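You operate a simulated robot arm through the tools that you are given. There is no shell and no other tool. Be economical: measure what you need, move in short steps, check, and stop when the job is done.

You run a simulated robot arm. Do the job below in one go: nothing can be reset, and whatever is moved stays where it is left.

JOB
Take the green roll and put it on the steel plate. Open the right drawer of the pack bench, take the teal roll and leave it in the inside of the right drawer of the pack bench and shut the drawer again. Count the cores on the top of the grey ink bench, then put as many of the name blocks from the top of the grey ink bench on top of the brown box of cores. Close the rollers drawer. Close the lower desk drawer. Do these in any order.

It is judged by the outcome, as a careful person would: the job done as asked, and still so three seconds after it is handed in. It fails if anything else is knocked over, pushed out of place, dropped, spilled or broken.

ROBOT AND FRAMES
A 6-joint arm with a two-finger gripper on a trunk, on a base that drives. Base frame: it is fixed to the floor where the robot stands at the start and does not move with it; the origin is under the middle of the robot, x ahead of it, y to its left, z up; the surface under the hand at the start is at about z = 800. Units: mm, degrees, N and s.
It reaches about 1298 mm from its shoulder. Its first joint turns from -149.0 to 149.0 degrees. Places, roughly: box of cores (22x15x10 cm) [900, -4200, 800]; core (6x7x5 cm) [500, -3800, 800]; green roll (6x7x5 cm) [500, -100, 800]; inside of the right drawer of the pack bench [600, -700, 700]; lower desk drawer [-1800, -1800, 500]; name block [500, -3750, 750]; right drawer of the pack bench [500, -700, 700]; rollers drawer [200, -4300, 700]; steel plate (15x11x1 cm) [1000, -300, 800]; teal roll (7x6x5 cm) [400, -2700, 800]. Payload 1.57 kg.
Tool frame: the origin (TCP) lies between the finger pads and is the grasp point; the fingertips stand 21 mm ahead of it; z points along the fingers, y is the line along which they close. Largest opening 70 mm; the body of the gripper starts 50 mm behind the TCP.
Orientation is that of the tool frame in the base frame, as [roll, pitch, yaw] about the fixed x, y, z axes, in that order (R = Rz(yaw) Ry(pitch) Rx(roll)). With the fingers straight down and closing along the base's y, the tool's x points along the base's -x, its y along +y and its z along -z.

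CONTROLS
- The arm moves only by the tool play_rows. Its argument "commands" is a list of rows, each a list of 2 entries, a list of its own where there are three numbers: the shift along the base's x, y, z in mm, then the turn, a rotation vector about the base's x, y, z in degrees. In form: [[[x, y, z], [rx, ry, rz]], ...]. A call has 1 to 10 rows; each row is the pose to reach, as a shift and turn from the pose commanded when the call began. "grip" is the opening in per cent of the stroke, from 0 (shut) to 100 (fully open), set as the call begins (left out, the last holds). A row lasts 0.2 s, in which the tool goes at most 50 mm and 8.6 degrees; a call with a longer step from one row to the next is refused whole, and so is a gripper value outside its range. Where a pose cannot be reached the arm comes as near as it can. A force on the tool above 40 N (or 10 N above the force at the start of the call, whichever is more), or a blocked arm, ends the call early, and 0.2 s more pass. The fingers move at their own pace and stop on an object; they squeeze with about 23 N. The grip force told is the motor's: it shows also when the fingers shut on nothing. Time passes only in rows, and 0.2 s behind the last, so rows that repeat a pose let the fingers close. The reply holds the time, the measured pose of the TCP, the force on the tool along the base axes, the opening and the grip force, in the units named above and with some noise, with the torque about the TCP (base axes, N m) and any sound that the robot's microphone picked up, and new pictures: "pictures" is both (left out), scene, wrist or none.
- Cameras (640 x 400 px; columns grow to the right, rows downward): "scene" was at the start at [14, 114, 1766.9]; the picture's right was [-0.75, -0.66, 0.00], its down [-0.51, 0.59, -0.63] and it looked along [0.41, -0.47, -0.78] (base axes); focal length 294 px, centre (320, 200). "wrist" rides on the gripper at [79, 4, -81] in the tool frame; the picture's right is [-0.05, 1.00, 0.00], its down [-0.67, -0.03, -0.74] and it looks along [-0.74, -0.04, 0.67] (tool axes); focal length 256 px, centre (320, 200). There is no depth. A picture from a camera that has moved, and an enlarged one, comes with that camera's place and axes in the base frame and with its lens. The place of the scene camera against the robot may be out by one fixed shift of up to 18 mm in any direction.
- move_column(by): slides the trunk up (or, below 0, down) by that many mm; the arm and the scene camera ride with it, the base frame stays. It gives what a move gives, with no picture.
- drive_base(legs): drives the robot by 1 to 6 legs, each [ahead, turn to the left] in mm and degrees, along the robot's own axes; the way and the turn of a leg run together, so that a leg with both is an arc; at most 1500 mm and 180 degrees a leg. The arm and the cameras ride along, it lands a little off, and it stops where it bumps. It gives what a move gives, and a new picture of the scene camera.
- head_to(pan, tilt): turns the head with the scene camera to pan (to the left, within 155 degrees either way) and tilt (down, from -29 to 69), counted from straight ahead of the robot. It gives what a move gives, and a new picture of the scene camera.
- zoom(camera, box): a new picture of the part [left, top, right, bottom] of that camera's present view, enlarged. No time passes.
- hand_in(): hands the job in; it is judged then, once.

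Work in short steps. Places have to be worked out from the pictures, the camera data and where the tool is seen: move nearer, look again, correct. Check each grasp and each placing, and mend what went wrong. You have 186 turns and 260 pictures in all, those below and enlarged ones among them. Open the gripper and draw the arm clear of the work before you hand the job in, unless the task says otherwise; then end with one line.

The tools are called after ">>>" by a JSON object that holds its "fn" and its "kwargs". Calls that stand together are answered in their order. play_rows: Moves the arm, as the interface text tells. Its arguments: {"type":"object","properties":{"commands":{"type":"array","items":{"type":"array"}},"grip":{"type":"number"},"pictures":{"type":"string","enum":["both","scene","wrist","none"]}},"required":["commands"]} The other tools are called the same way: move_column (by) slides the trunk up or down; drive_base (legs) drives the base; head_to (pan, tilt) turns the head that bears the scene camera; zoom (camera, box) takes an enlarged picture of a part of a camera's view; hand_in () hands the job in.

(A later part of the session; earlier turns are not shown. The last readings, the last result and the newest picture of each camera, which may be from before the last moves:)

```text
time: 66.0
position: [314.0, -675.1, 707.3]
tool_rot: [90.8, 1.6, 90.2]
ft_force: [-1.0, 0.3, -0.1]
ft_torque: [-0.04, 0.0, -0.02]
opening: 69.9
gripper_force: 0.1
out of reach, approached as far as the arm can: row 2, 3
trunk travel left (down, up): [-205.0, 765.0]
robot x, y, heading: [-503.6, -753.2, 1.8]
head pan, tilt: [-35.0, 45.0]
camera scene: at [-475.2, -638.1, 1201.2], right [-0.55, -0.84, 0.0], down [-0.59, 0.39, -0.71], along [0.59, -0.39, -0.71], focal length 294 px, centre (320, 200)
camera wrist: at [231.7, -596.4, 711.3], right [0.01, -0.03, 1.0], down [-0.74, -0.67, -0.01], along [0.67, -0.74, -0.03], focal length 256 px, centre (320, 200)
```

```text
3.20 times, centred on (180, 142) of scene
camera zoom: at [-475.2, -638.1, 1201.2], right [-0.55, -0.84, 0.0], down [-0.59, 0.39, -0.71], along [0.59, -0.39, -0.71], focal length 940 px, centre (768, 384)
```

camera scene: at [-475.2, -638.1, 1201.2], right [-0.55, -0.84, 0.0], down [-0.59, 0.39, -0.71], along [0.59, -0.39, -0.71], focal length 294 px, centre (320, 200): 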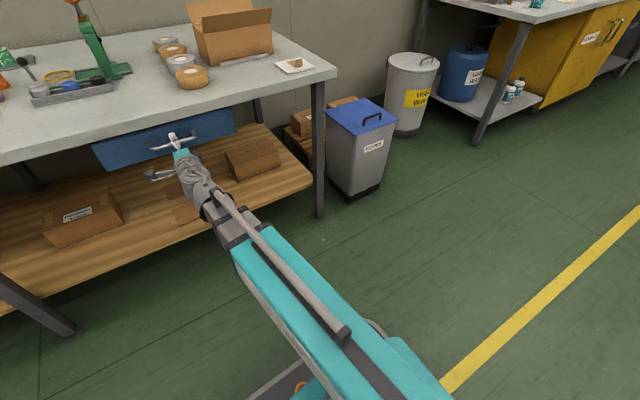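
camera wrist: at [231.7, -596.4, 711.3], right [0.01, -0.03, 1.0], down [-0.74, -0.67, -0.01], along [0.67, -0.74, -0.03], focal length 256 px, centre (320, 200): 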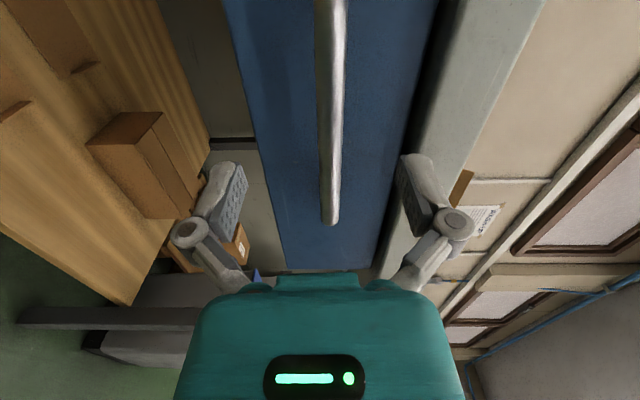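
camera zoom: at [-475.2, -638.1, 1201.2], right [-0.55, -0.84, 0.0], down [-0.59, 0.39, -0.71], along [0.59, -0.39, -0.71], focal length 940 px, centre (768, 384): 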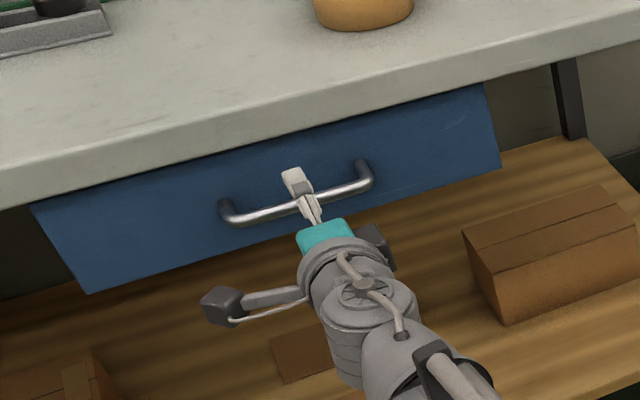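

The bar triangulates to x≈329, z≈713. I raise the trunk 6 mm, advance 15 mm and close on the bar.

>>> {"fn": "move_column", "kwargs": {"by": 5}}

>>> {"fn": "play_rows", "kwargs": {"commands": [[[8, 0, 0], [0, 0, 0]], [[16, 0, 0], [0, 0, 0]]], "pictures": "none"}}

>>> {"fn": "play_rows", "kwargs": {"commands": [[[0, 0, 0], [0, 0, 0]], [[0, 0, 0], [0, 0, 0]], [[0, 0, 0], [0, 0, 0]], [[0, 0, 0], [0, 0, 0]]], "grip": 0, "pictures": "wrist"}}

```text
time: 66.6
position: [314.1, -675.1, 713.4]
tool_rot: [90.8, 1.7, 90.2]
ft_force: [0.8, 0.6, -0.4]
ft_torque: [0.0, 0.02, -0.02]
opening: 70.0
gripper_force: 0.0
trunk travel left (down, up): [-210.0, 760.0]
robot x, y, heading: [-500.7, -762.3, 1.5]
head pan, tilt: [-35.0, 45.0]
```

```text
time: 67.2
position: [330.3, -674.2, 712.0]
tool_rot: [90.8, 1.6, 90.2]
ft_force: [-0.8, -0.2, 0.3]
ft_torque: [0.01, -0.01, -0.01]
opening: 70.0
gripper_force: 0.1
trunk travel left (down, up): [-210.0, 760.0]
robot x, y, heading: [-501.0, -758.9, 1.8]
head pan, tilt: [-35.0, 45.0]
```

```text
time: 68.2
position: [328.7, -675.5, 713.1]
tool_rot: [90.9, 1.4, 90.2]
ft_force: [-4.4, -0.9, -2.7]
ft_torque: [0.53, 0.03, 0.05]
opening: 11.2
gripper_force: 31.8
trunk travel left (down, up): [-210.0, 760.0]
robot x, y, heading: [-498.9, -758.4, 1.8]
head pan, tilt: [-35.0, 45.0]
camera wrist: at [247.4, -596.1, 716.3], right [0.01, -0.03, 1.0], down [-0.74, -0.67, -0.01], along [0.67, -0.74, -0.03], focal length 256 px, centre (320, 200)
```

wrist: 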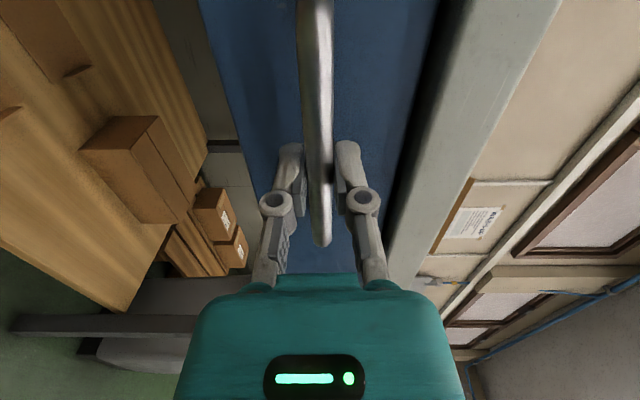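

The bar is gripped (11 mm). I pull the drawer open by about 200 mm in small steps.

>>> {"fn": "play_rows", "kwargs": {"commands": [[[-20, 0, 0], [0, 0, 0]], [[-40, 0, 0], [0, 0, 0]], [[-60, 0, 0], [0, 0, 0]], [[-80, 0, 0], [0, 0, 0]], [[-100, 0, 0], [0, 0, 0]], [[-120, 0, 0], [0, 0, 0]], [[-140, 0, 0], [0, 0, 0]], [[-160, 0, 0], [0, 0, 0]], [[-180, 0, 0], [0, 0, 0]], [[-200, 0, 0], [0, 0, 0]]]}}

```text
time: 70.4
position: [215.3, -673.4, 713.2]
tool_rot: [90.9, 1.6, 90.4]
ft_force: [-1.2, 23.4, 7.9]
ft_torque: [0.49, -0.05, 0.22]
opening: 11.4
gripper_force: 31.9
out of reach, approached as far as the arm can: row 6, 7, 8, 9, 10
trunk travel left (down, up): [-210.0, 760.0]
robot x, y, heading: [-499.9, -756.9, 1.8]
head pan, tilt: [-35.0, 45.0]
camera scene: at [-475.8, -636.8, 1206.1], right [-0.55, -0.84, 0.0], down [-0.59, 0.39, -0.71], along [0.59, -0.39, -0.71], focal length 294 px, centre (320, 200)
camera wrist: at [132.8, -595.3, 716.2], right [0.02, -0.02, 1.0], down [-0.74, -0.67, 0.0], along [0.67, -0.74, -0.03], focal length 256 px, centre (320, 200)
```

scene: 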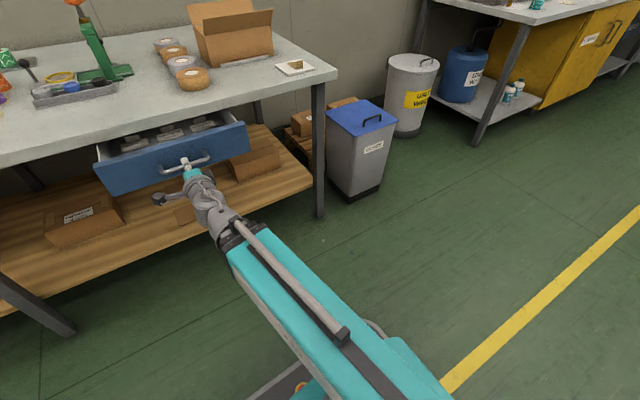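
wrist: 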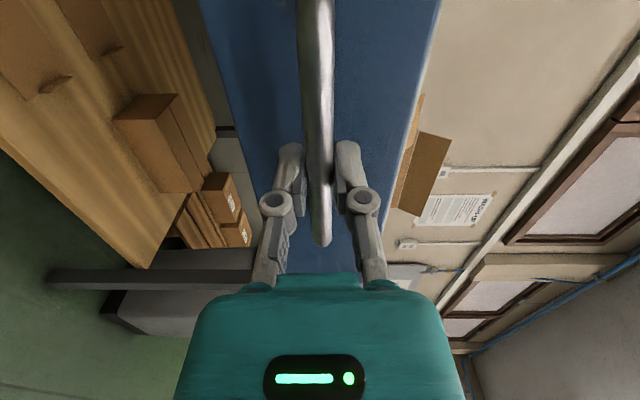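

It is open by 114 mm; the arm is at its limit, so I use the base to pull another 120 mm.

>>> {"fn": "drive_base", "kwargs": {"legs": [[-120, 0]]}}

>>> {"fn": "zoom", "kwargs": {"camera": "scene", "box": [80, 60, 300, 198]}}

```text
time: 71.8
position: [92.4, -676.8, 712.7]
tool_rot: [90.9, 1.7, 90.5]
ft_force: [0.8, 20.2, 8.8]
ft_torque: [0.46, -0.03, 0.14]
opening: 11.6
gripper_force: 31.8
trunk travel left (down, up): [-210.0, 760.0]
robot x, y, heading: [-623.2, -762.4, 1.9]
head pan, tilt: [-35.0, 45.0]
camera scene: at [-598.1, -640.8, 1206.1], right [-0.55, -0.84, 0.0], down [-0.59, 0.39, -0.71], along [0.59, -0.39, -0.71], focal length 294 px, centre (320, 200)
```

scene: 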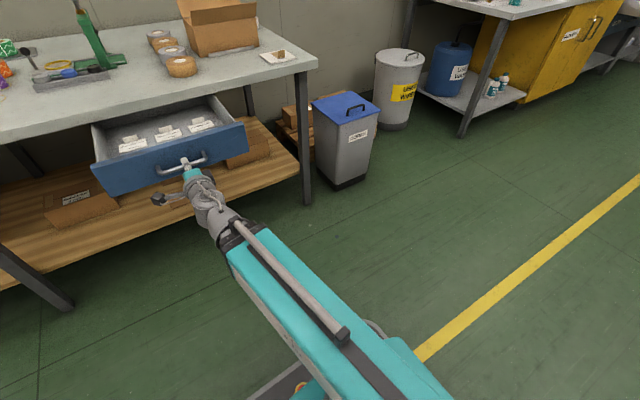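

```text
2.90 times, centred on (190, 129) of scene
camera zoom: at [-598.1, -640.8, 1206.1], right [-0.55, -0.84, 0.0], down [-0.59, 0.39, -0.71], along [0.59, -0.39, -0.71], focal length 851 px, centre (697, 406)
```

zoom: 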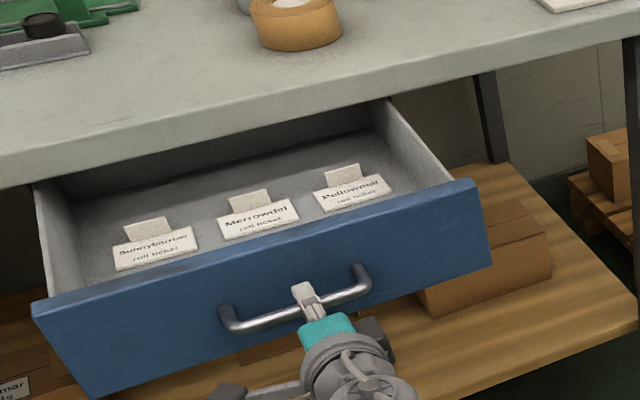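

The drawer is open about 235 mm, with three name tickets near its front and free floor behind them. I release the handle, back off and raise.

>>> {"fn": "play_rows", "kwargs": {"commands": [[[0, 0, 0], [0, 0, 0]], [[0, 0, 0], [0, 0, 0]], [[0, 0, 0], [0, 0, 0]]], "grip": 100, "pictures": "none"}}

>>> {"fn": "drive_base", "kwargs": {"legs": [[-90, 0]]}}

>>> {"fn": "move_column", "kwargs": {"by": 400}}

>>> {"fn": "head_to", "kwargs": {"pan": -70, "tilt": 35}}

```text
time: 72.5
position: [92.2, -676.7, 711.5]
tool_rot: [91.0, 1.5, 90.4]
ft_force: [-0.2, 0.1, 0.3]
ft_torque: [0.01, -0.01, 0.0]
opening: 70.1
gripper_force: 0.1
trunk travel left (down, up): [-210.0, 760.0]
robot x, y, heading: [-624.0, -761.0, 1.9]
head pan, tilt: [-35.0, 45.0]
```

```text
time: 73.8
position: [2.6, -679.3, 713.0]
tool_rot: [91.0, 1.6, 90.5]
ft_force: [-0.1, -0.3, 0.4]
ft_torque: [0.01, 0.01, 0.02]
opening: 70.1
gripper_force: 0.0
trunk travel left (down, up): [-210.0, 760.0]
robot x, y, heading: [-714.5, -760.7, 2.0]
head pan, tilt: [-35.0, 45.0]
camera scene: at [-687.7, -644.9, 1206.2], right [-0.55, -0.84, 0.0], down [-0.59, 0.39, -0.71], along [0.59, -0.39, -0.71], focal length 294 px, centre (320, 200)
```

scene: 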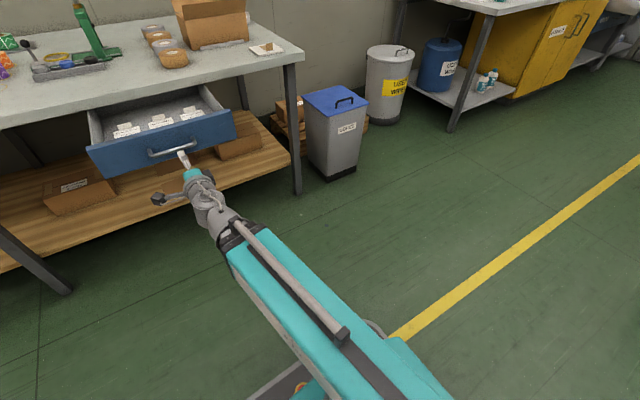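

```text
time: 77.6
position: [3.7, -679.9, 1112.5]
tool_rot: [90.9, 1.6, 90.5]
ft_force: [0.0, -0.7, -0.2]
ft_torque: [0.02, -0.02, 0.02]
opening: 70.0
gripper_force: 0.1
trunk travel left (down, up): [-610.0, 360.0]
robot x, y, heading: [-714.0, -765.0, 1.9]
head pan, tilt: [-35.0, 45.0]
```

```text
time: 78.6
position: [3.4, -679.8, 1111.6]
tool_rot: [91.1, 1.6, 90.5]
ft_force: [-0.5, 0.3, -0.3]
ft_torque: [0.0, 0.0, 0.0]
opening: 69.7
gripper_force: 0.0
trunk travel left (down, up): [-610.0, 360.0]
robot x, y, heading: [-711.7, -765.7, 1.8]
head pan, tilt: [-70.0, 35.0]
camera scene: at [-722.8, -682.1, 1621.0], right [-0.93, -0.37, 0.0], down [-0.21, 0.53, -0.82], along [0.31, -0.76, -0.57], focal length 294 px, centre (320, 200)
```

scene: 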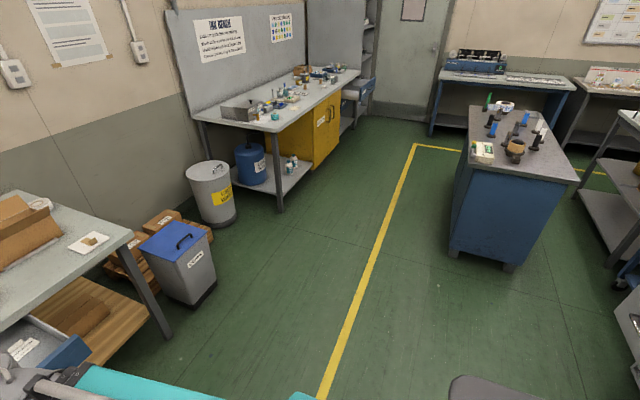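

The ink bench lies ahead to the right; the island begins near x≈-1036. I drive to about [-450, -2700] and face the bench.

>>> {"fn": "drive_base", "kwargs": {"legs": [[0, -84.1], [1000, 0], [950, 0], [0, 82.3]]}}

>>> {"fn": "head_to", "kwargs": {"pan": -25, "tilt": 40}}

```text
time: 101.4
position: [390.2, -2557.6, 1112.0]
tool_rot: [91.1, 1.7, 96.6]
ft_force: [-0.5, 0.2, 0.7]
ft_torque: [-0.01, 0.0, -0.01]
opening: 69.9
gripper_force: 0.0
trunk travel left (down, up): [-610.0, 360.0]
robot x, y, heading: [-310.4, -2740.7, 7.5]
head pan, tilt: [-70.0, 35.0]
camera scene: at [-327.4, -2661.7, 1621.0], right [-0.89, -0.46, 0.0], down [-0.27, 0.51, -0.82], along [0.38, -0.73, -0.57], focal length 294 px, centre (320, 200)
```

scene: 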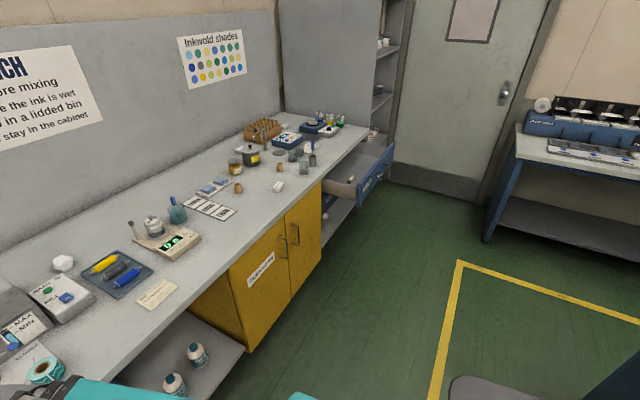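

```text
time: 102.6
position: [390.5, -2557.4, 1110.8]
tool_rot: [91.3, 1.7, 96.7]
ft_force: [-0.8, 1.0, -0.2]
ft_torque: [0.02, 0.01, -0.02]
opening: 70.3
gripper_force: 0.0
trunk travel left (down, up): [-610.0, 360.0]
robot x, y, heading: [-311.1, -2744.8, 7.7]
head pan, tilt: [-25.0, 40.0]
camera scene: at [-287.2, -2609.3, 1613.5], right [-0.3, -0.95, 0.0], down [-0.61, 0.19, -0.77], along [0.73, -0.23, -0.64], focal length 294 px, centre (320, 200)
```

scene: 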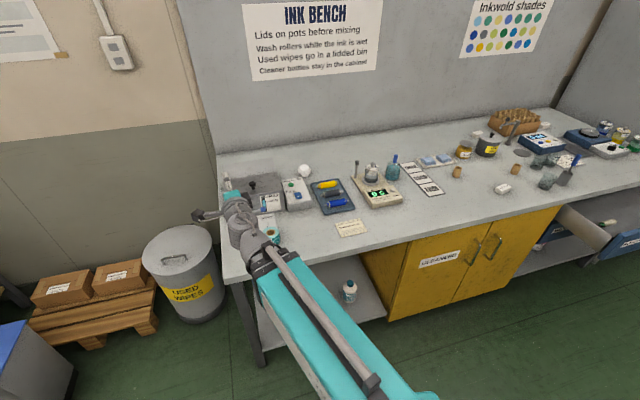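

The drive landed at [-310, -2742]. The teal roll looks to be near [470, -2663]; I zoom on it.

>>> {"fn": "zoom", "kwargs": {"camera": "scene", "box": [200, 150, 392, 270]}}

>>> {"fn": "zoom", "kwargs": {"camera": "wrist", "box": [0, 0, 640, 400]}}

```text
3.33 times, centred on (296, 210) of scene
camera zoom: at [-287.2, -2609.3, 1613.5], right [-0.3, -0.95, 0.0], down [-0.61, 0.19, -0.77], along [0.73, -0.23, -0.64], focal length 979 px, centre (400, 167)
```

zoom: 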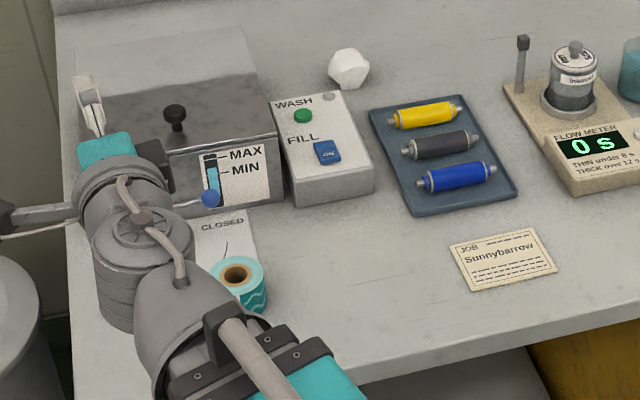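

```text
1.00 times, centred on (320, 200) of wrist (not enlarged: the box is as wide or as high as the picture)
camera zoom: at [300.0, -2489.1, 1115.3], right [0.02, -0.02, 1.0], down [-0.66, -0.75, 0.0], along [0.75, -0.66, -0.03], focal length 256 px, centre (320, 200)
```

zoom: 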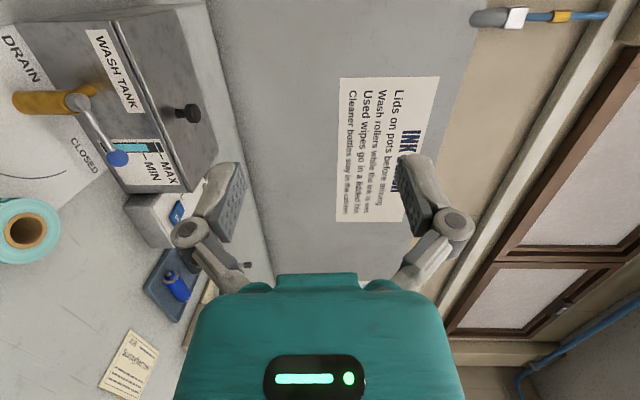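

The roll is at about [445, -2655] by the wrist camera; the drain lever's blue ball is ~100 mm behind it, so I'll come straight down. I turn the hand back to pointing down while shifting over the roll.

>>> {"fn": "play_rows", "kwargs": {"commands": [[[0, -10, 0], [-5.12, 4.06, 4.62]], [[0, -20, 0], [-10.24, 8.12, 9.24]], [[5, -30, 0], [-15.36, 12.18, 13.86]], [[10, -40, 0], [-20.48, 16.24, 18.48]], [[15, -50, 0], [-25.6, 20.3, 23.1]], [[20, -60, 0], [-30.7, 24.3, 27.7]], [[25, -70, 0], [-35.8, 28.4, 32.3]], [[30, -80, 0], [-41, 32.5, 37]], [[35, -90, 0], [-46.1, 36.5, 41.6]], [[40, -95, 0], [-51.2, 40.6, 46.2]]], "pictures": "none"}}

>>> {"fn": "play_rows", "kwargs": {"commands": [[[0, 0, 0], [-5.12, 4.06, 4.62]], [[0, 0, 0], [-10.24, 8.12, 9.24]], [[0, 0, 0], [-15.36, 12.18, 13.86]], [[0, 0, 0], [-20.48, 16.24, 18.48]], [[0, 0, 0], [-25.6, 20.3, 23.1]], [[0, 0, 0], [-25.6, 20.3, 23.1]]], "pictures": "wrist"}}

```text
time: 104.8
position: [425.1, -2655.2, 956.4]
tool_rot: [153.7, 17.7, 160.4]
ft_force: [-0.2, -0.1, 0.1]
ft_torque: [-0.01, 0.01, 0.0]
opening: 70.1
gripper_force: 0.2
out of reach, approached as far as the arm can: row 1, 2, 3, 4, 5, 6, 7, 8, 9, 10
trunk travel left (down, up): [-610.0, 360.0]
robot x, y, heading: [-314.1, -2743.5, 7.5]
head pan, tilt: [-25.0, 40.0]
```

```text
time: 106.2
position: [429.4, -2655.2, 929.4]
tool_rot: [-178.7, -0.2, -171.7]
ft_force: [-0.2, -0.2, -0.5]
ft_torque: [-0.01, 0.02, 0.0]
opening: 70.0
gripper_force: 0.2
out of reach, approached as far as the arm can: row 1, 2, 3, 4, 5, 6
trunk travel left (down, up): [-610.0, 360.0]
robot x, y, heading: [-313.8, -2741.1, 7.5]
head pan, tilt: [-25.0, 40.0]
camera wrist: at [349.7, -2660.9, 1010.9], right [-0.09, 1.0, -0.02], down [0.66, 0.08, 0.74], along [0.74, 0.05, -0.67], focal length 256 px, centre (320, 200)
```

wrist: 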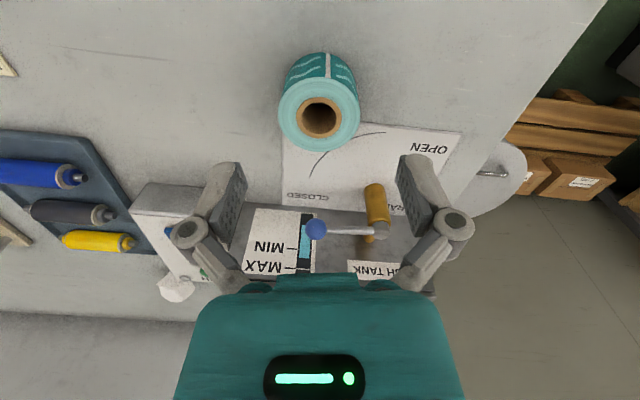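

Teal roll's top centre is at [444, -2657]. I see now that the trunk sets the height, so I shift over the roll and lower with the trunk.

>>> {"fn": "play_rows", "kwargs": {"commands": [[[15, -2, 0], [0, 0, 0]], [[15, -2, 0], [0, 0, 0]]], "pictures": "none"}}

>>> {"fn": "move_column", "kwargs": {"by": -55}}

>>> {"fn": "zoom", "kwargs": {"camera": "wrist", "box": [160, 50, 480, 250]}}

```text
time: 106.8
position: [444.6, -2656.8, 929.9]
tool_rot: [-178.7, -0.1, -171.7]
ft_force: [-0.7, 0.4, -1.1]
ft_torque: [0.0, -0.01, -0.01]
opening: 70.1
gripper_force: 0.1
trunk travel left (down, up): [-610.0, 360.0]
robot x, y, heading: [-308.6, -2738.0, 7.5]
head pan, tilt: [-25.0, 40.0]
```

```text
time: 107.7
position: [444.4, -2656.6, 874.9]
tool_rot: [-178.7, -0.1, -171.6]
ft_force: [-0.5, 0.7, 0.4]
ft_torque: [0.04, -0.04, 0.01]
opening: 69.8
gripper_force: 0.1
trunk travel left (down, up): [-555.0, 415.0]
robot x, y, heading: [-309.7, -2743.3, 7.4]
head pan, tilt: [-25.0, 40.0]
```

```text
2.00 times, centred on (320, 150) of wrist
camera zoom: at [364.6, -2662.2, 955.8], right [-0.09, 1.0, -0.02], down [0.66, 0.08, 0.74], along [0.74, 0.05, -0.67], focal length 512 px, centre (320, 300)
```

zoom: 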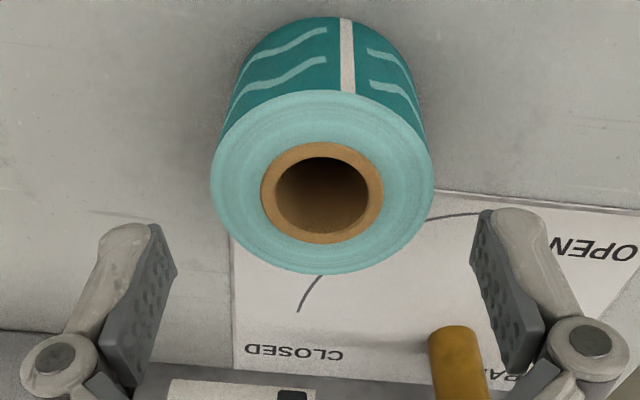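

Centred within 3 mm. I lower the last 45 mm and close.

>>> {"fn": "move_column", "kwargs": {"by": -45}}

>>> {"fn": "play_rows", "kwargs": {"commands": [[[-2, 0, 0], [0, 0, 0]], [[-2, 0, 0], [0, 0, 0]], [[-2, 0, 0], [0, 0, 0]], [[-2, 0, 0], [0, 0, 0]]], "grip": 0, "pictures": "wrist"}}

```text
time: 108.6
position: [443.4, -2656.5, 829.5]
tool_rot: [-178.7, -0.2, -171.7]
ft_force: [0.4, -0.4, -0.3]
ft_torque: [0.0, 0.01, 0.01]
opening: 70.0
gripper_force: 0.0
trunk travel left (down, up): [-510.0, 460.0]
robot x, y, heading: [-309.2, -2743.5, 7.6]
head pan, tilt: [-25.0, 40.0]
```

```text
time: 109.6
position: [442.7, -2655.6, 829.1]
tool_rot: [-178.7, -0.1, -171.7]
ft_force: [3.4, -2.3, 9.8]
ft_torque: [-0.16, -0.08, 0.11]
opening: 59.4
gripper_force: 23.6
trunk travel left (down, up): [-510.0, 460.0]
robot x, y, heading: [-311.3, -2740.3, 7.7]
head pan, tilt: [-25.0, 40.0]
camera wrist: at [362.6, -2662.5, 911.2], right [-0.09, 1.0, -0.02], down [0.66, 0.08, 0.74], along [0.74, 0.05, -0.67], focal length 256 px, centre (320, 200)
```

wrist: 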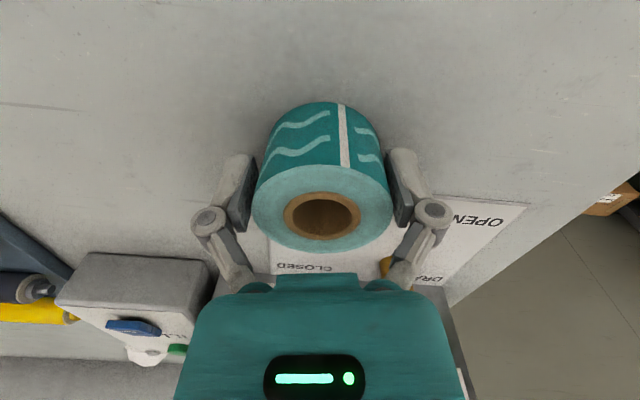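

Gripped at 59 mm. I lift 230, back away, and drive back toward the pack bench.

>>> {"fn": "move_column", "kwargs": {"by": 230}}

>>> {"fn": "drive_base", "kwargs": {"legs": [[-320, 0], [0, 82.4], [1000, 0]]}}

```text
time: 112.0
position: [443.3, -2657.0, 1058.7]
tool_rot: [-178.7, -0.1, -171.6]
ft_force: [0.2, -0.5, -1.6]
ft_torque: [0.03, 0.02, 0.0]
opening: 59.0
gripper_force: 22.7
trunk travel left (down, up): [-740.0, 230.0]
robot x, y, heading: [-311.4, -2740.9, 7.7]
head pan, tilt: [-25.0, 40.0]
```

```text
time: 125.6
position: [-559.3, -1022.4, 1058.9]
tool_rot: [-178.7, -0.3, -90.9]
ft_force: [-0.3, 0.1, -1.3]
ft_torque: [0.01, -0.01, -0.02]
opening: 58.1
gripper_force: 22.8
trunk travel left (down, up): [-740.0, 230.0]
robot x, y, heading: [-581.4, -1777.8, 88.6]
head pan, tilt: [-25.0, 40.0]
camera scene: at [-708.6, -1749.7, 1743.5], right [0.9, -0.44, 0.0], down [-0.28, -0.58, -0.77], along [0.34, 0.69, -0.64], focal length 294 px, centre (320, 200)
```

scene: 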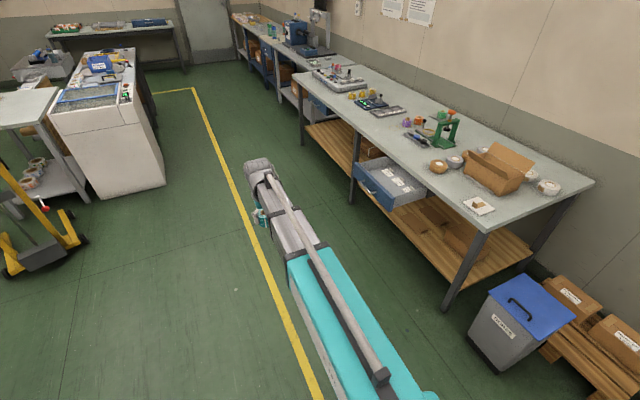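

Good. On to y≈-740 and turn to face the bench.

>>> {"fn": "drive_base", "kwargs": {"legs": [[1030, 0], [0, -88.6]]}}

>>> {"fn": "head_to", "kwargs": {"pan": -20, "tilt": 50}}

```text
time: 137.6
position: [195.3, -709.6, 1059.0]
tool_rot: [-178.8, -0.1, -176.8]
ft_force: [-0.5, -0.6, -0.9]
ft_torque: [0.0, 0.01, 0.0]
opening: 57.2
gripper_force: 23.0
trunk travel left (down, up): [-740.0, 230.0]
robot x, y, heading: [-565.7, -692.6, 3.0]
head pan, tilt: [-25.0, 40.0]
camera scene: at [-531.5, -559.5, 1743.5], right [-0.37, -0.93, 0.0], down [-0.6, 0.24, -0.77], along [0.71, -0.28, -0.64], focal length 294 px, centre (320, 200)
```

scene: 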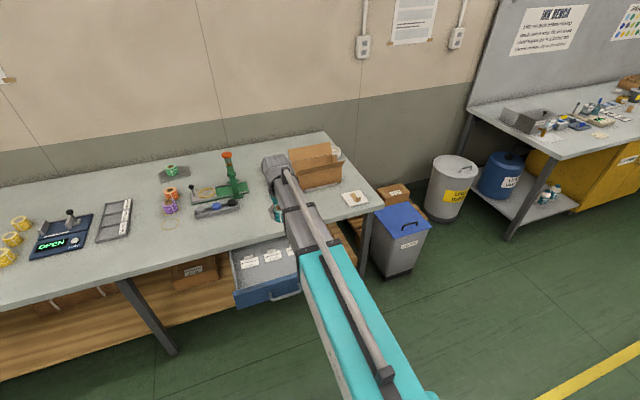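

```text
time: 138.3
position: [194.9, -708.5, 1058.2]
tool_rot: [-178.8, -0.1, -176.8]
ft_force: [-0.3, 0.6, -1.4]
ft_torque: [0.0, 0.0, 0.0]
opening: 57.3
gripper_force: 23.2
trunk travel left (down, up): [-740.0, 230.0]
robot x, y, heading: [-565.7, -688.3, 3.3]
head pan, tilt: [-20.0, 50.0]
camera scene: at [-536.7, -550.1, 1729.3], right [-0.29, -0.96, 0.0], down [-0.73, 0.22, -0.64], along [0.62, -0.19, -0.77], focal length 294 px, centre (320, 200)
```

scene: 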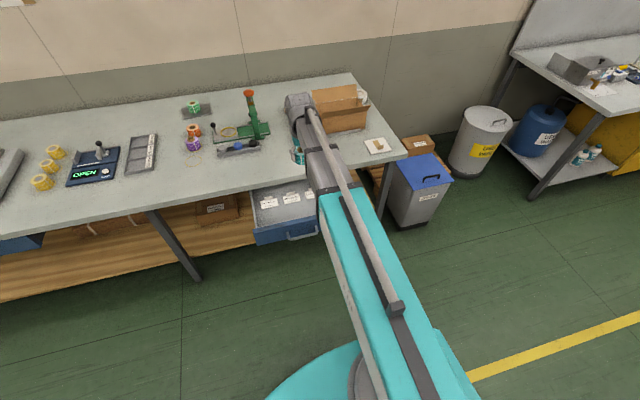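

The hand is nearly over the drawer. I look with the wrist camera.

>>> {"fn": "zoom", "kwargs": {"camera": "wrist", "box": [0, 0, 640, 400]}}

>>> {"fn": "zoom", "kwargs": {"camera": "scene", "box": [230, 140, 358, 260]}}

```text
1.00 times, centred on (320, 200) of wrist (not enlarged: the box is as wide or as high as the picture)
camera zoom: at [114.5, -707.6, 1140.8], right [0.0, 1.0, -0.02], down [0.67, 0.02, 0.74], along [0.74, -0.01, -0.67], focal length 256 px, centre (320, 200)
```

zoom: 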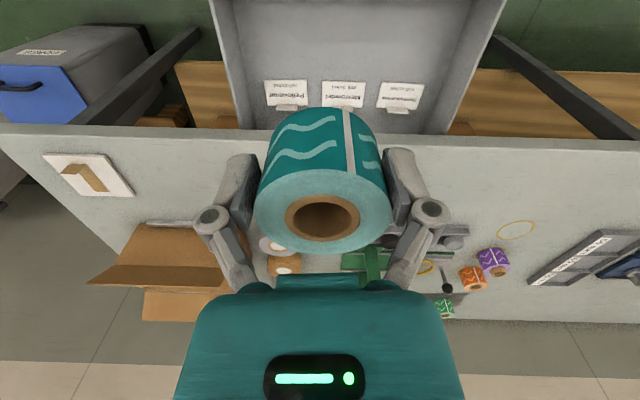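

```text
3.33 times, centred on (294, 200) of scene
camera zoom: at [-536.7, -550.1, 1729.3], right [-0.29, -0.96, 0.0], down [-0.73, 0.22, -0.64], along [0.62, -0.19, -0.77], focal length 979 px, centre (407, 200)
```

zoom: 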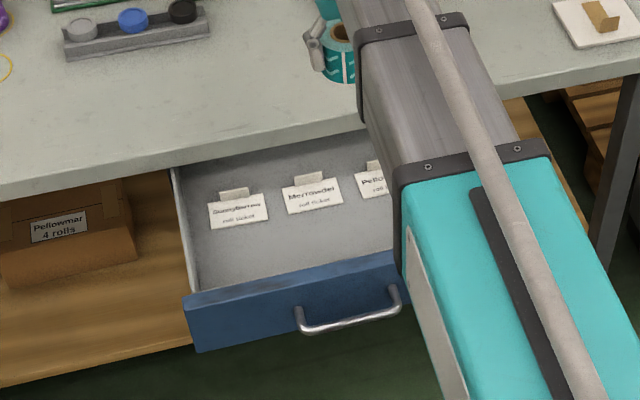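

Free drawer floor spans about x 150–305 in front of the tickets (at x≈311+). I place the roll at [238, -690]: shift there, then lower with the trunk to z≈760.

>>> {"fn": "play_rows", "kwargs": {"commands": [[[22, 9, 0], [0, 0, 0]], [[44, 18, 0], [0, 0, 0]], [[44, 18, 0], [0, 0, 0]]], "pictures": "none"}}

>>> {"fn": "move_column", "kwargs": {"by": -270}}

>>> {"fn": "play_rows", "kwargs": {"commands": [[[0, 0, 0], [0, 0, 0]]]}}

```text
time: 139.1
position: [238.8, -692.2, 1058.9]
tool_rot: [-178.7, -0.2, -176.8]
ft_force: [0.2, -0.8, 0.0]
ft_torque: [-0.02, 0.05, 0.01]
opening: 57.3
gripper_force: 23.6
trunk travel left (down, up): [-740.0, 230.0]
robot x, y, heading: [-563.1, -690.6, 3.2]
head pan, tilt: [-20.0, 50.0]
```

```text
time: 141.9
position: [239.1, -693.2, 790.3]
tool_rot: [-178.7, -0.1, -176.8]
ft_force: [-0.7, 1.0, -1.8]
ft_torque: [0.01, -0.04, -0.02]
opening: 57.4
gripper_force: 23.4
trunk travel left (down, up): [-470.0, 500.0]
robot x, y, heading: [-565.0, -693.5, 3.2]
head pan, tilt: [-20.0, 50.0]
```

```text
time: 142.3
position: [238.8, -692.9, 788.2]
tool_rot: [-178.7, -0.1, -176.7]
ft_force: [-0.2, 0.4, -1.4]
ft_torque: [0.02, 0.02, 0.01]
opening: 57.2
gripper_force: 22.6
trunk travel left (down, up): [-470.0, 500.0]
robot x, y, heading: [-563.4, -693.6, 3.0]
head pan, tilt: [-20.0, 50.0]
camera scene: at [-536.6, -550.2, 1459.3], right [-0.29, -0.96, 0.0], down [-0.73, 0.22, -0.64], along [0.62, -0.19, -0.77], focal length 294 px, centre (320, 200)
camera wrist: at [158.8, -691.4, 870.7], right [0.0, 1.0, -0.02], down [0.67, 0.02, 0.74], along [0.74, -0.01, -0.67], focal length 256 px, centre (320, 200)
```

scene: 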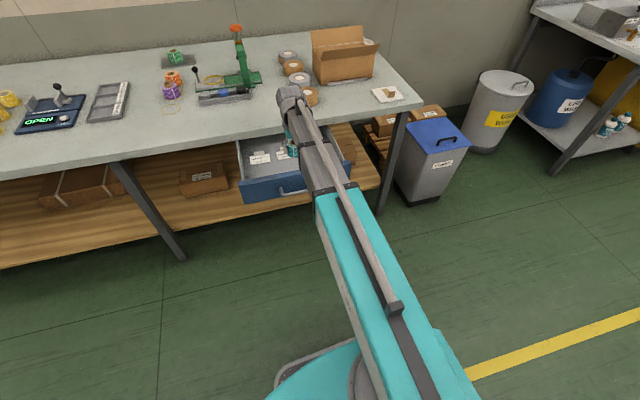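
wrist: 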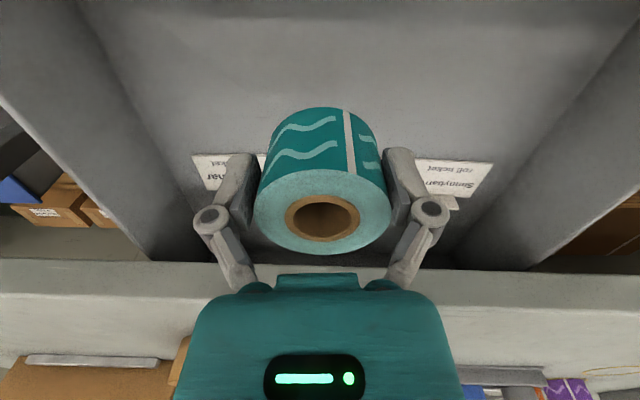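

Tickets start at x≈311, roll back edge at ~268 — clear. I lower 75, then creep for contact.

>>> {"fn": "move_column", "kwargs": {"by": -72}}

>>> {"fn": "move_column", "kwargs": {"by": -8}}

```text
time: 143.4
position: [238.2, -692.4, 717.1]
tool_rot: [-178.7, -0.2, -176.9]
ft_force: [0.3, 0.3, -1.4]
ft_torque: [-0.01, 0.0, 0.0]
opening: 57.4
gripper_force: 22.8
trunk travel left (down, up): [-398.0, 572.0]
robot x, y, heading: [-561.2, -691.3, 3.5]
head pan, tilt: [-20.0, 50.0]
```

```text
time: 144.0
position: [238.3, -692.3, 710.0]
tool_rot: [-178.7, -0.1, -176.8]
ft_force: [-0.9, 0.7, 0.4]
ft_torque: [-0.01, 0.03, 0.01]
opening: 57.2
gripper_force: 23.1
trunk travel left (down, up): [-390.0, 580.0]
robot x, y, heading: [-562.9, -691.0, 3.3]
head pan, tilt: [-20.0, 50.0]
```

Still no contact; I step 3 mm at a time.

>>> {"fn": "move_column", "kwargs": {"by": -3}}

>>> {"fn": "move_column", "kwargs": {"by": -3}}

>>> {"fn": "zoom", "kwargs": {"camera": "wrist", "box": [0, 0, 640, 400]}}

```text
time: 144.5
position: [238.2, -693.0, 706.4]
tool_rot: [-178.9, -0.1, -176.8]
ft_force: [0.5, 0.2, 5.6]
ft_torque: [0.14, -0.16, 0.01]
opening: 57.3
gripper_force: 23.1
trunk travel left (down, up): [-387.0, 583.0]
robot x, y, heading: [-566.3, -690.3, 3.4]
head pan, tilt: [-20.0, 50.0]
```

```text
time: 145.0
position: [238.4, -693.2, 704.0]
tool_rot: [-178.7, 0.0, -176.9]
ft_force: [-1.5, -1.7, 12.2]
ft_torque: [0.0, 0.0, 0.13]
opening: 56.8
gripper_force: 22.9
trunk travel left (down, up): [-384.0, 586.0]
robot x, y, heading: [-565.0, -690.7, 3.4]
head pan, tilt: [-20.0, 50.0]
```

```text
1.00 times, centred on (320, 200) of wrist (not enlarged: the box is as wide or as high as the picture)
camera zoom: at [158.0, -691.6, 785.6], right [0.0, 1.0, -0.02], down [0.67, 0.02, 0.74], along [0.74, -0.01, -0.67], focal length 256 px, centre (320, 200)
```

zoom: 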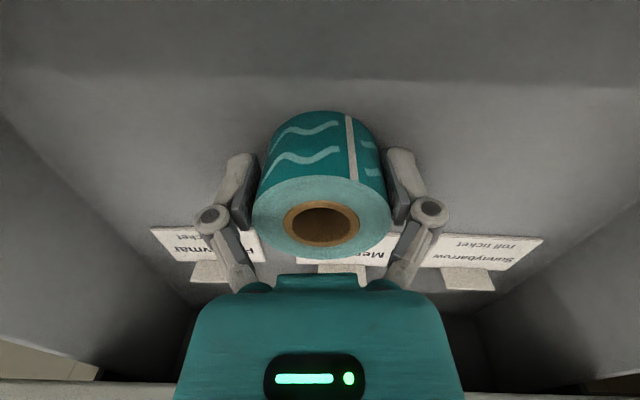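

The roll stands on the drawer floor. I open and rise straight up.

>>> {"fn": "play_rows", "kwargs": {"commands": [[[0, 0, 0], [0, 0, 0]], [[0, 0, 0], [0, 0, 0]]], "grip": 100, "pictures": "none"}}

>>> {"fn": "move_column", "kwargs": {"by": 300}}

>>> {"fn": "zoom", "kwargs": {"camera": "wrist", "box": [0, 0, 640, 400]}}

```text
time: 145.6
position: [238.8, -693.1, 703.3]
tool_rot: [-178.7, -0.2, -176.8]
ft_force: [-0.1, -0.3, 0.0]
ft_torque: [-0.02, -0.01, 0.0]
opening: 70.0
gripper_force: 0.0
trunk travel left (down, up): [-384.0, 586.0]
robot x, y, heading: [-562.2, -690.9, 3.0]
head pan, tilt: [-20.0, 50.0]
```

```text
time: 148.6
position: [238.0, -693.0, 1002.9]
tool_rot: [-178.7, -0.1, -176.9]
ft_force: [-1.0, 0.4, 0.4]
ft_torque: [-0.06, 0.02, -0.01]
opening: 69.8
gripper_force: 0.2
trunk travel left (down, up): [-684.0, 286.0]
robot x, y, heading: [-566.3, -690.0, 3.4]
head pan, tilt: [-20.0, 50.0]
```

```text
1.00 times, centred on (320, 200) of wrist (not enlarged: the box is as wide or as high as the picture)
camera zoom: at [158.8, -691.4, 1084.7], right [0.0, 1.0, -0.02], down [0.67, 0.02, 0.74], along [0.74, -0.01, -0.67], focal length 256 px, centre (320, 200)
```

zoom: 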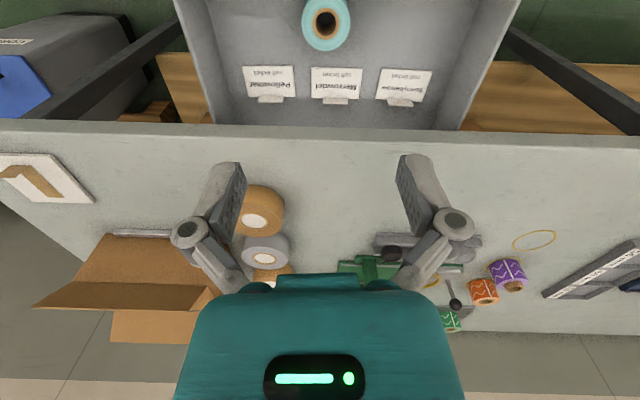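

The teal roll stands in the drawer. To shut it I'll grip the handle again: rotate the hand horizontal here (high), then back off and straighten.

>>> {"fn": "play_rows", "kwargs": {"commands": [[[0, 2, 0], [4.87, -4.35, -4.62]], [[0, 4, 0], [9.74, -8.7, -9.24]], [[0, 6, 0], [14.6, -13.06, -13.86]], [[0, 8, 0], [19.5, -17.4, -18.5]], [[0, 10, 0], [24.3, -21.8, -23.1]], [[0, 12, 0], [29.2, -26.1, -27.7]], [[0, 14, 0], [34.1, -30.5, -32.3]], [[0, 15, 0], [38.9, -34.8, -37]], [[0, 15, 0], [43.8, -39.2, -41.6]], [[0, 15, 0], [48.7, -43.5, -46.2]]], "pictures": "none"}}

>>> {"fn": "play_rows", "kwargs": {"commands": [[[0, 0, 0], [4.87, -4.35, -4.62]], [[0, 0, 0], [9.74, -8.7, -9.24]], [[0, 0, 0], [14.6, -13.06, -13.86]], [[0, 0, 0], [19.5, -17.4, -18.5]], [[0, 0, 0], [24.3, -21.8, -23.1]], [[0, 0, 0], [24.3, -21.8, -23.1]]], "pictures": "none"}}

>>> {"fn": "drive_base", "kwargs": {"legs": [[-300, 0], [0, -3.2]]}}

```text
time: 150.8
position: [234.5, -679.5, 1101.3]
tool_rot: [119.3, 16.8, 121.3]
ft_force: [-0.3, 1.0, -0.1]
ft_torque: [0.0, 0.02, 0.01]
opening: 69.8
gripper_force: 0.2
out of reach, approached as far as the arm can: row 2, 3, 4, 5, 6, 7, 8, 9, 10
trunk travel left (down, up): [-684.0, 286.0]
robot x, y, heading: [-560.6, -692.1, 3.1]
head pan, tilt: [-20.0, 50.0]
```

```text
time: 152.2
position: [238.9, -675.6, 1184.7]
tool_rot: [91.4, 0.1, 93.3]
ft_force: [-0.4, 1.2, -0.2]
ft_torque: [0.0, 0.01, -0.01]
opening: 69.7
gripper_force: 0.0
out of reach, approached as far as the arm can: row 1, 2, 3, 4, 5, 6
trunk travel left (down, up): [-684.0, 286.0]
robot x, y, heading: [-568.2, -688.1, 3.4]
head pan, tilt: [-20.0, 50.0]
```

```text
time: 155.1
position: [-64.5, -737.2, 1183.9]
tool_rot: [91.4, 0.1, 90.2]
ft_force: [0.7, 0.7, 0.4]
ft_torque: [0.02, -0.04, -0.01]
opening: 70.0
gripper_force: 0.1
trunk travel left (down, up): [-684.0, 286.0]
robot x, y, heading: [-868.9, -706.2, 0.7]
head pan, tilt: [-20.0, 50.0]
camera scene: at [-832.1, -566.8, 1673.3], right [-0.33, -0.94, 0.0], down [-0.72, 0.25, -0.64], along [0.61, -0.21, -0.77], focal length 294 px, centre (320, 200)
```

scene: 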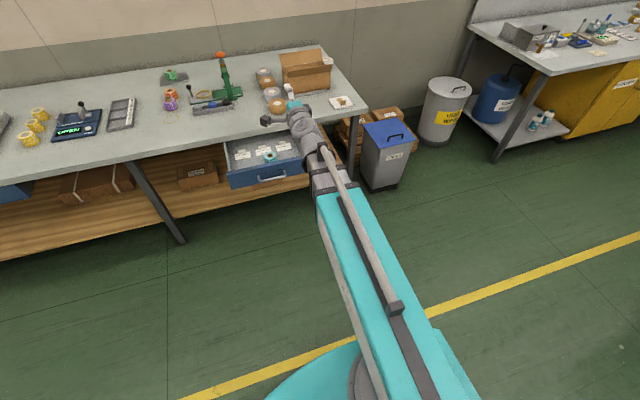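

Heading is now 0.7°. I shift the hand to y≈-675 and lower to the handle's height of 713.

>>> {"fn": "play_rows", "kwargs": {"commands": [[[0, 31, 0], [0, 0, 0]], [[0, 62, 0], [0, 0, 0]], [[0, 62, 0], [0, 0, 0]]], "pictures": "none"}}

>>> {"fn": "move_column", "kwargs": {"by": -400}}

>>> {"fn": "move_column", "kwargs": {"by": -71}}

>>> {"fn": "play_rows", "kwargs": {"commands": [[[20, 0, 0], [0, 0, 0]], [[40, 0, 0], [0, 0, 0]]]}}

```text
time: 155.9
position: [-68.6, -683.3, 1180.8]
tool_rot: [92.4, -11.4, 90.7]
ft_force: [0.4, -0.6, 0.7]
ft_torque: [0.0, 0.02, 0.0]
opening: 70.3
gripper_force: 0.1
out of reach, approached as far as the arm can: row 1, 2, 3
trunk travel left (down, up): [-684.0, 286.0]
robot x, y, heading: [-866.8, -704.2, 0.6]
head pan, tilt: [-20.0, 50.0]
```

```text
time: 159.7
position: [-67.6, -686.9, 782.4]
tool_rot: [91.9, 0.0, 90.3]
ft_force: [0.1, 0.4, 0.2]
ft_torque: [0.01, -0.01, -0.01]
opening: 69.9
gripper_force: 0.0
trunk travel left (down, up): [-284.0, 686.0]
robot x, y, heading: [-867.4, -705.1, 0.5]
head pan, tilt: [-20.0, 50.0]
```

```text
time: 160.8
position: [-67.4, -686.5, 710.8]
tool_rot: [91.8, 0.0, 90.3]
ft_force: [0.6, -0.1, 0.3]
ft_torque: [0.01, 0.04, 0.01]
opening: 70.0
gripper_force: 0.1
trunk travel left (down, up): [-213.0, 757.0]
robot x, y, heading: [-870.8, -702.6, 0.5]
head pan, tilt: [-20.0, 50.0]
```

```text
time: 161.4
position: [-28.3, -690.3, 712.4]
tool_rot: [92.0, 0.0, 90.3]
ft_force: [0.2, 0.9, -0.9]
ft_torque: [-0.01, 0.02, 0.0]
opening: 69.9
gripper_force: 0.0
trunk travel left (down, up): [-213.0, 757.0]
robot x, y, heading: [-870.5, -704.2, 0.6]
head pan, tilt: [-20.0, 50.0]
camera scene: at [-832.9, -567.0, 1202.3], right [-0.33, -0.94, 0.0], down [-0.72, 0.25, -0.64], along [0.61, -0.21, -0.77], focal length 294 px, centre (320, 200)
camera wrist: at [-109.5, -611.0, 719.4], right [0.03, -0.05, 1.0], down [-0.74, -0.67, -0.01], along [0.67, -0.74, -0.06], focal length 256 px, centre (320, 200)
```

scene: 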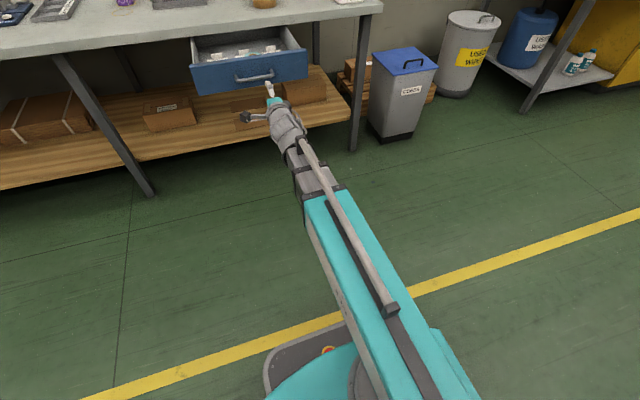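
wrist: 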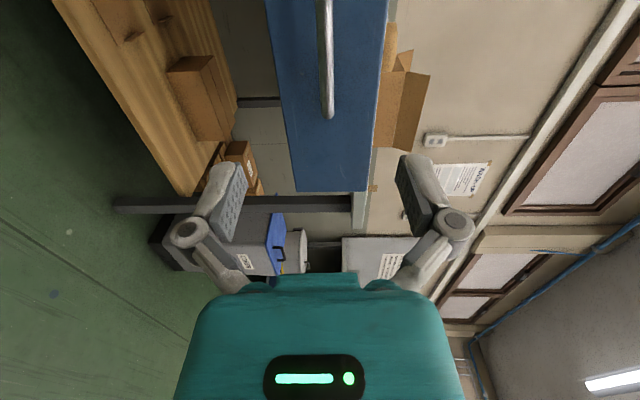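

Aligned. I drive forward 118 mm so the fingers straddle the bar (x≈92).

>>> {"fn": "drive_base", "kwargs": {"legs": [[116, 0]]}}

>>> {"fn": "zoom", "kwargs": {"camera": "wrist", "box": [0, 0, 640, 400]}}

```text
time: 162.8
position: [89.2, -685.1, 711.6]
tool_rot: [91.9, 0.0, 90.5]
ft_force: [0.7, 0.1, 0.0]
ft_torque: [-0.02, -0.04, 0.01]
opening: 70.0
gripper_force: 0.1
trunk travel left (down, up): [-213.0, 757.0]
robot x, y, heading: [-755.0, -704.8, 0.5]
head pan, tilt: [-20.0, 50.0]
camera scene: at [-715.8, -565.8, 1202.3], right [-0.33, -0.94, 0.0], down [-0.72, 0.25, -0.64], along [0.61, -0.21, -0.77], focal length 294 px, centre (320, 200)
```

scene: 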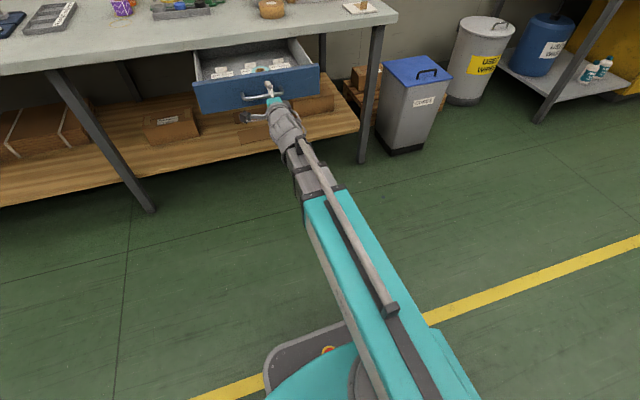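

```text
1.00 times, centred on (320, 200) of wrist (not enlarged: the box is as wide or as high as the picture)
camera zoom: at [7.1, -607.6, 719.3], right [0.03, -0.05, 1.0], down [-0.74, -0.67, -0.01], along [0.67, -0.74, -0.06], focal length 256 px, centre (320, 200)
```

zoom: 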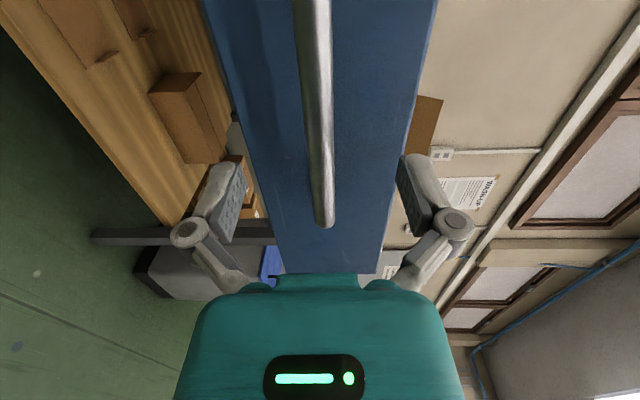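

The bar lies between the fingers; I close, then drive forward slowly to shut.

>>> {"fn": "play_rows", "kwargs": {"commands": [[[2, 0, 0], [0, 0, 0]], [[2, 0, 0], [0, 0, 0]], [[2, 0, 0], [0, 0, 0]], [[2, 0, 0], [0, 0, 0]], [[2, 0, 0], [0, 0, 0]]], "grip": 0, "pictures": "none"}}

>>> {"fn": "drive_base", "kwargs": {"legs": [[80, 0], [80, 0]]}}

```text
time: 164.0
position: [90.2, -686.6, 713.2]
tool_rot: [91.8, 0.1, 90.5]
ft_force: [1.5, -1.4, 8.6]
ft_torque: [0.08, -0.08, 0.45]
opening: 11.6
gripper_force: 31.9
trunk travel left (down, up): [-213.0, 757.0]
robot x, y, heading: [-751.9, -702.6, 0.9]
head pan, tilt: [-20.0, 50.0]
```

```text
time: 165.9
position: [249.1, -682.6, 712.9]
tool_rot: [91.9, 0.0, 90.5]
ft_force: [-1.1, -22.6, 11.4]
ft_torque: [0.0, -0.07, -0.25]
opening: 11.3
gripper_force: 32.0
trunk travel left (down, up): [-213.0, 757.0]
robot x, y, heading: [-588.8, -705.6, 0.9]
head pan, tilt: [-20.0, 50.0]
camera scene: at [-557.1, -565.4, 1202.5], right [-0.33, -0.94, 0.0], down [-0.72, 0.25, -0.64], along [0.61, -0.21, -0.77], focal length 294 px, centre (320, 200)
```

scene: 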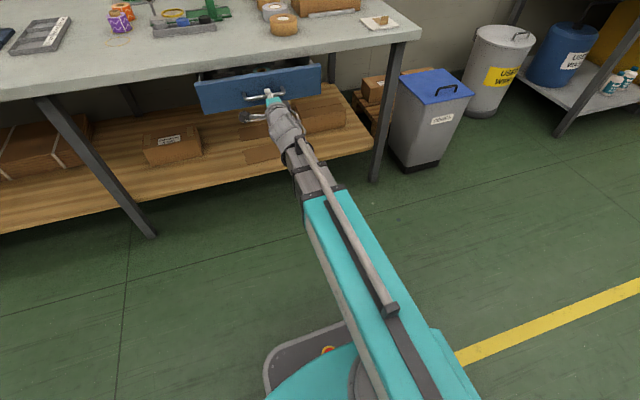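

Closing well. Another 70, then the last bit.

>>> {"fn": "drive_base", "kwargs": {"legs": [[68, 0]]}}

>>> {"fn": "play_rows", "kwargs": {"commands": [[[4, 0, 0], [0, 0, 0]], [[8, 0, 0], [0, 0, 0]], [[12, 0, 0], [0, 0, 0]], [[16, 0, 0], [0, 0, 0]]]}}

```text
time: 166.9
position: [319.2, -681.6, 713.5]
tool_rot: [92.0, 0.0, 90.7]
ft_force: [-1.8, -23.1, 12.3]
ft_torque: [0.03, -0.13, -0.27]
opening: 11.4
gripper_force: 32.1
trunk travel left (down, up): [-213.0, 757.0]
robot x, y, heading: [-522.7, -699.2, 0.8]
head pan, tilt: [-20.0, 50.0]
camera scene: at [-488.1, -564.6, 1202.5], right [-0.33, -0.94, 0.0], down [-0.72, 0.25, -0.64], along [0.61, -0.21, -0.77], focal length 294 px, centre (320, 200)
```

scene: 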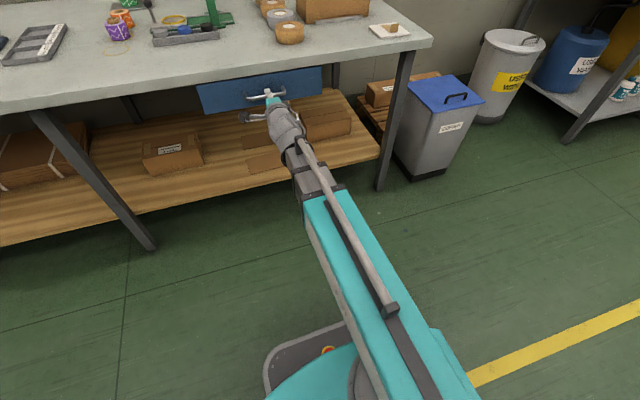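

```text
time: 167.9
position: [333.8, -680.1, 712.3]
tool_rot: [91.9, 0.0, 90.6]
ft_force: [-10.0, -6.7, 13.6]
ft_torque: [0.25, -0.82, -0.07]
opening: 11.0
gripper_force: 31.9
trunk travel left (down, up): [-213.0, 757.0]
robot x, y, heading: [-522.4, -700.0, 0.7]
head pan, tilt: [-20.0, 50.0]
camera scene: at [-488.4, -563.2, 1202.2], right [-0.33, -0.94, 0.0], down [-0.72, 0.25, -0.64], along [0.61, -0.21, -0.77], focal length 294 px, centre (320, 200)
camera wrist: at [251.1, -602.8, 720.0], right [0.03, -0.05, 1.0], down [-0.74, -0.67, -0.01], along [0.67, -0.74, -0.06], focal length 256 px, centre (320, 200)
```

scene: 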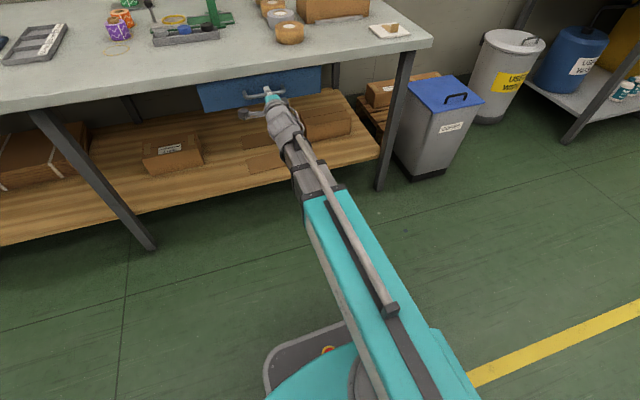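
wrist: 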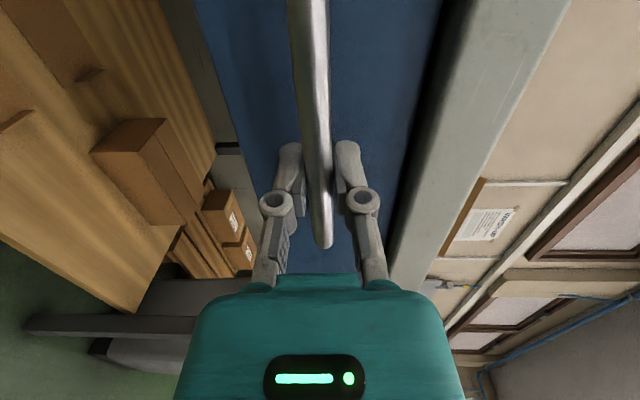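

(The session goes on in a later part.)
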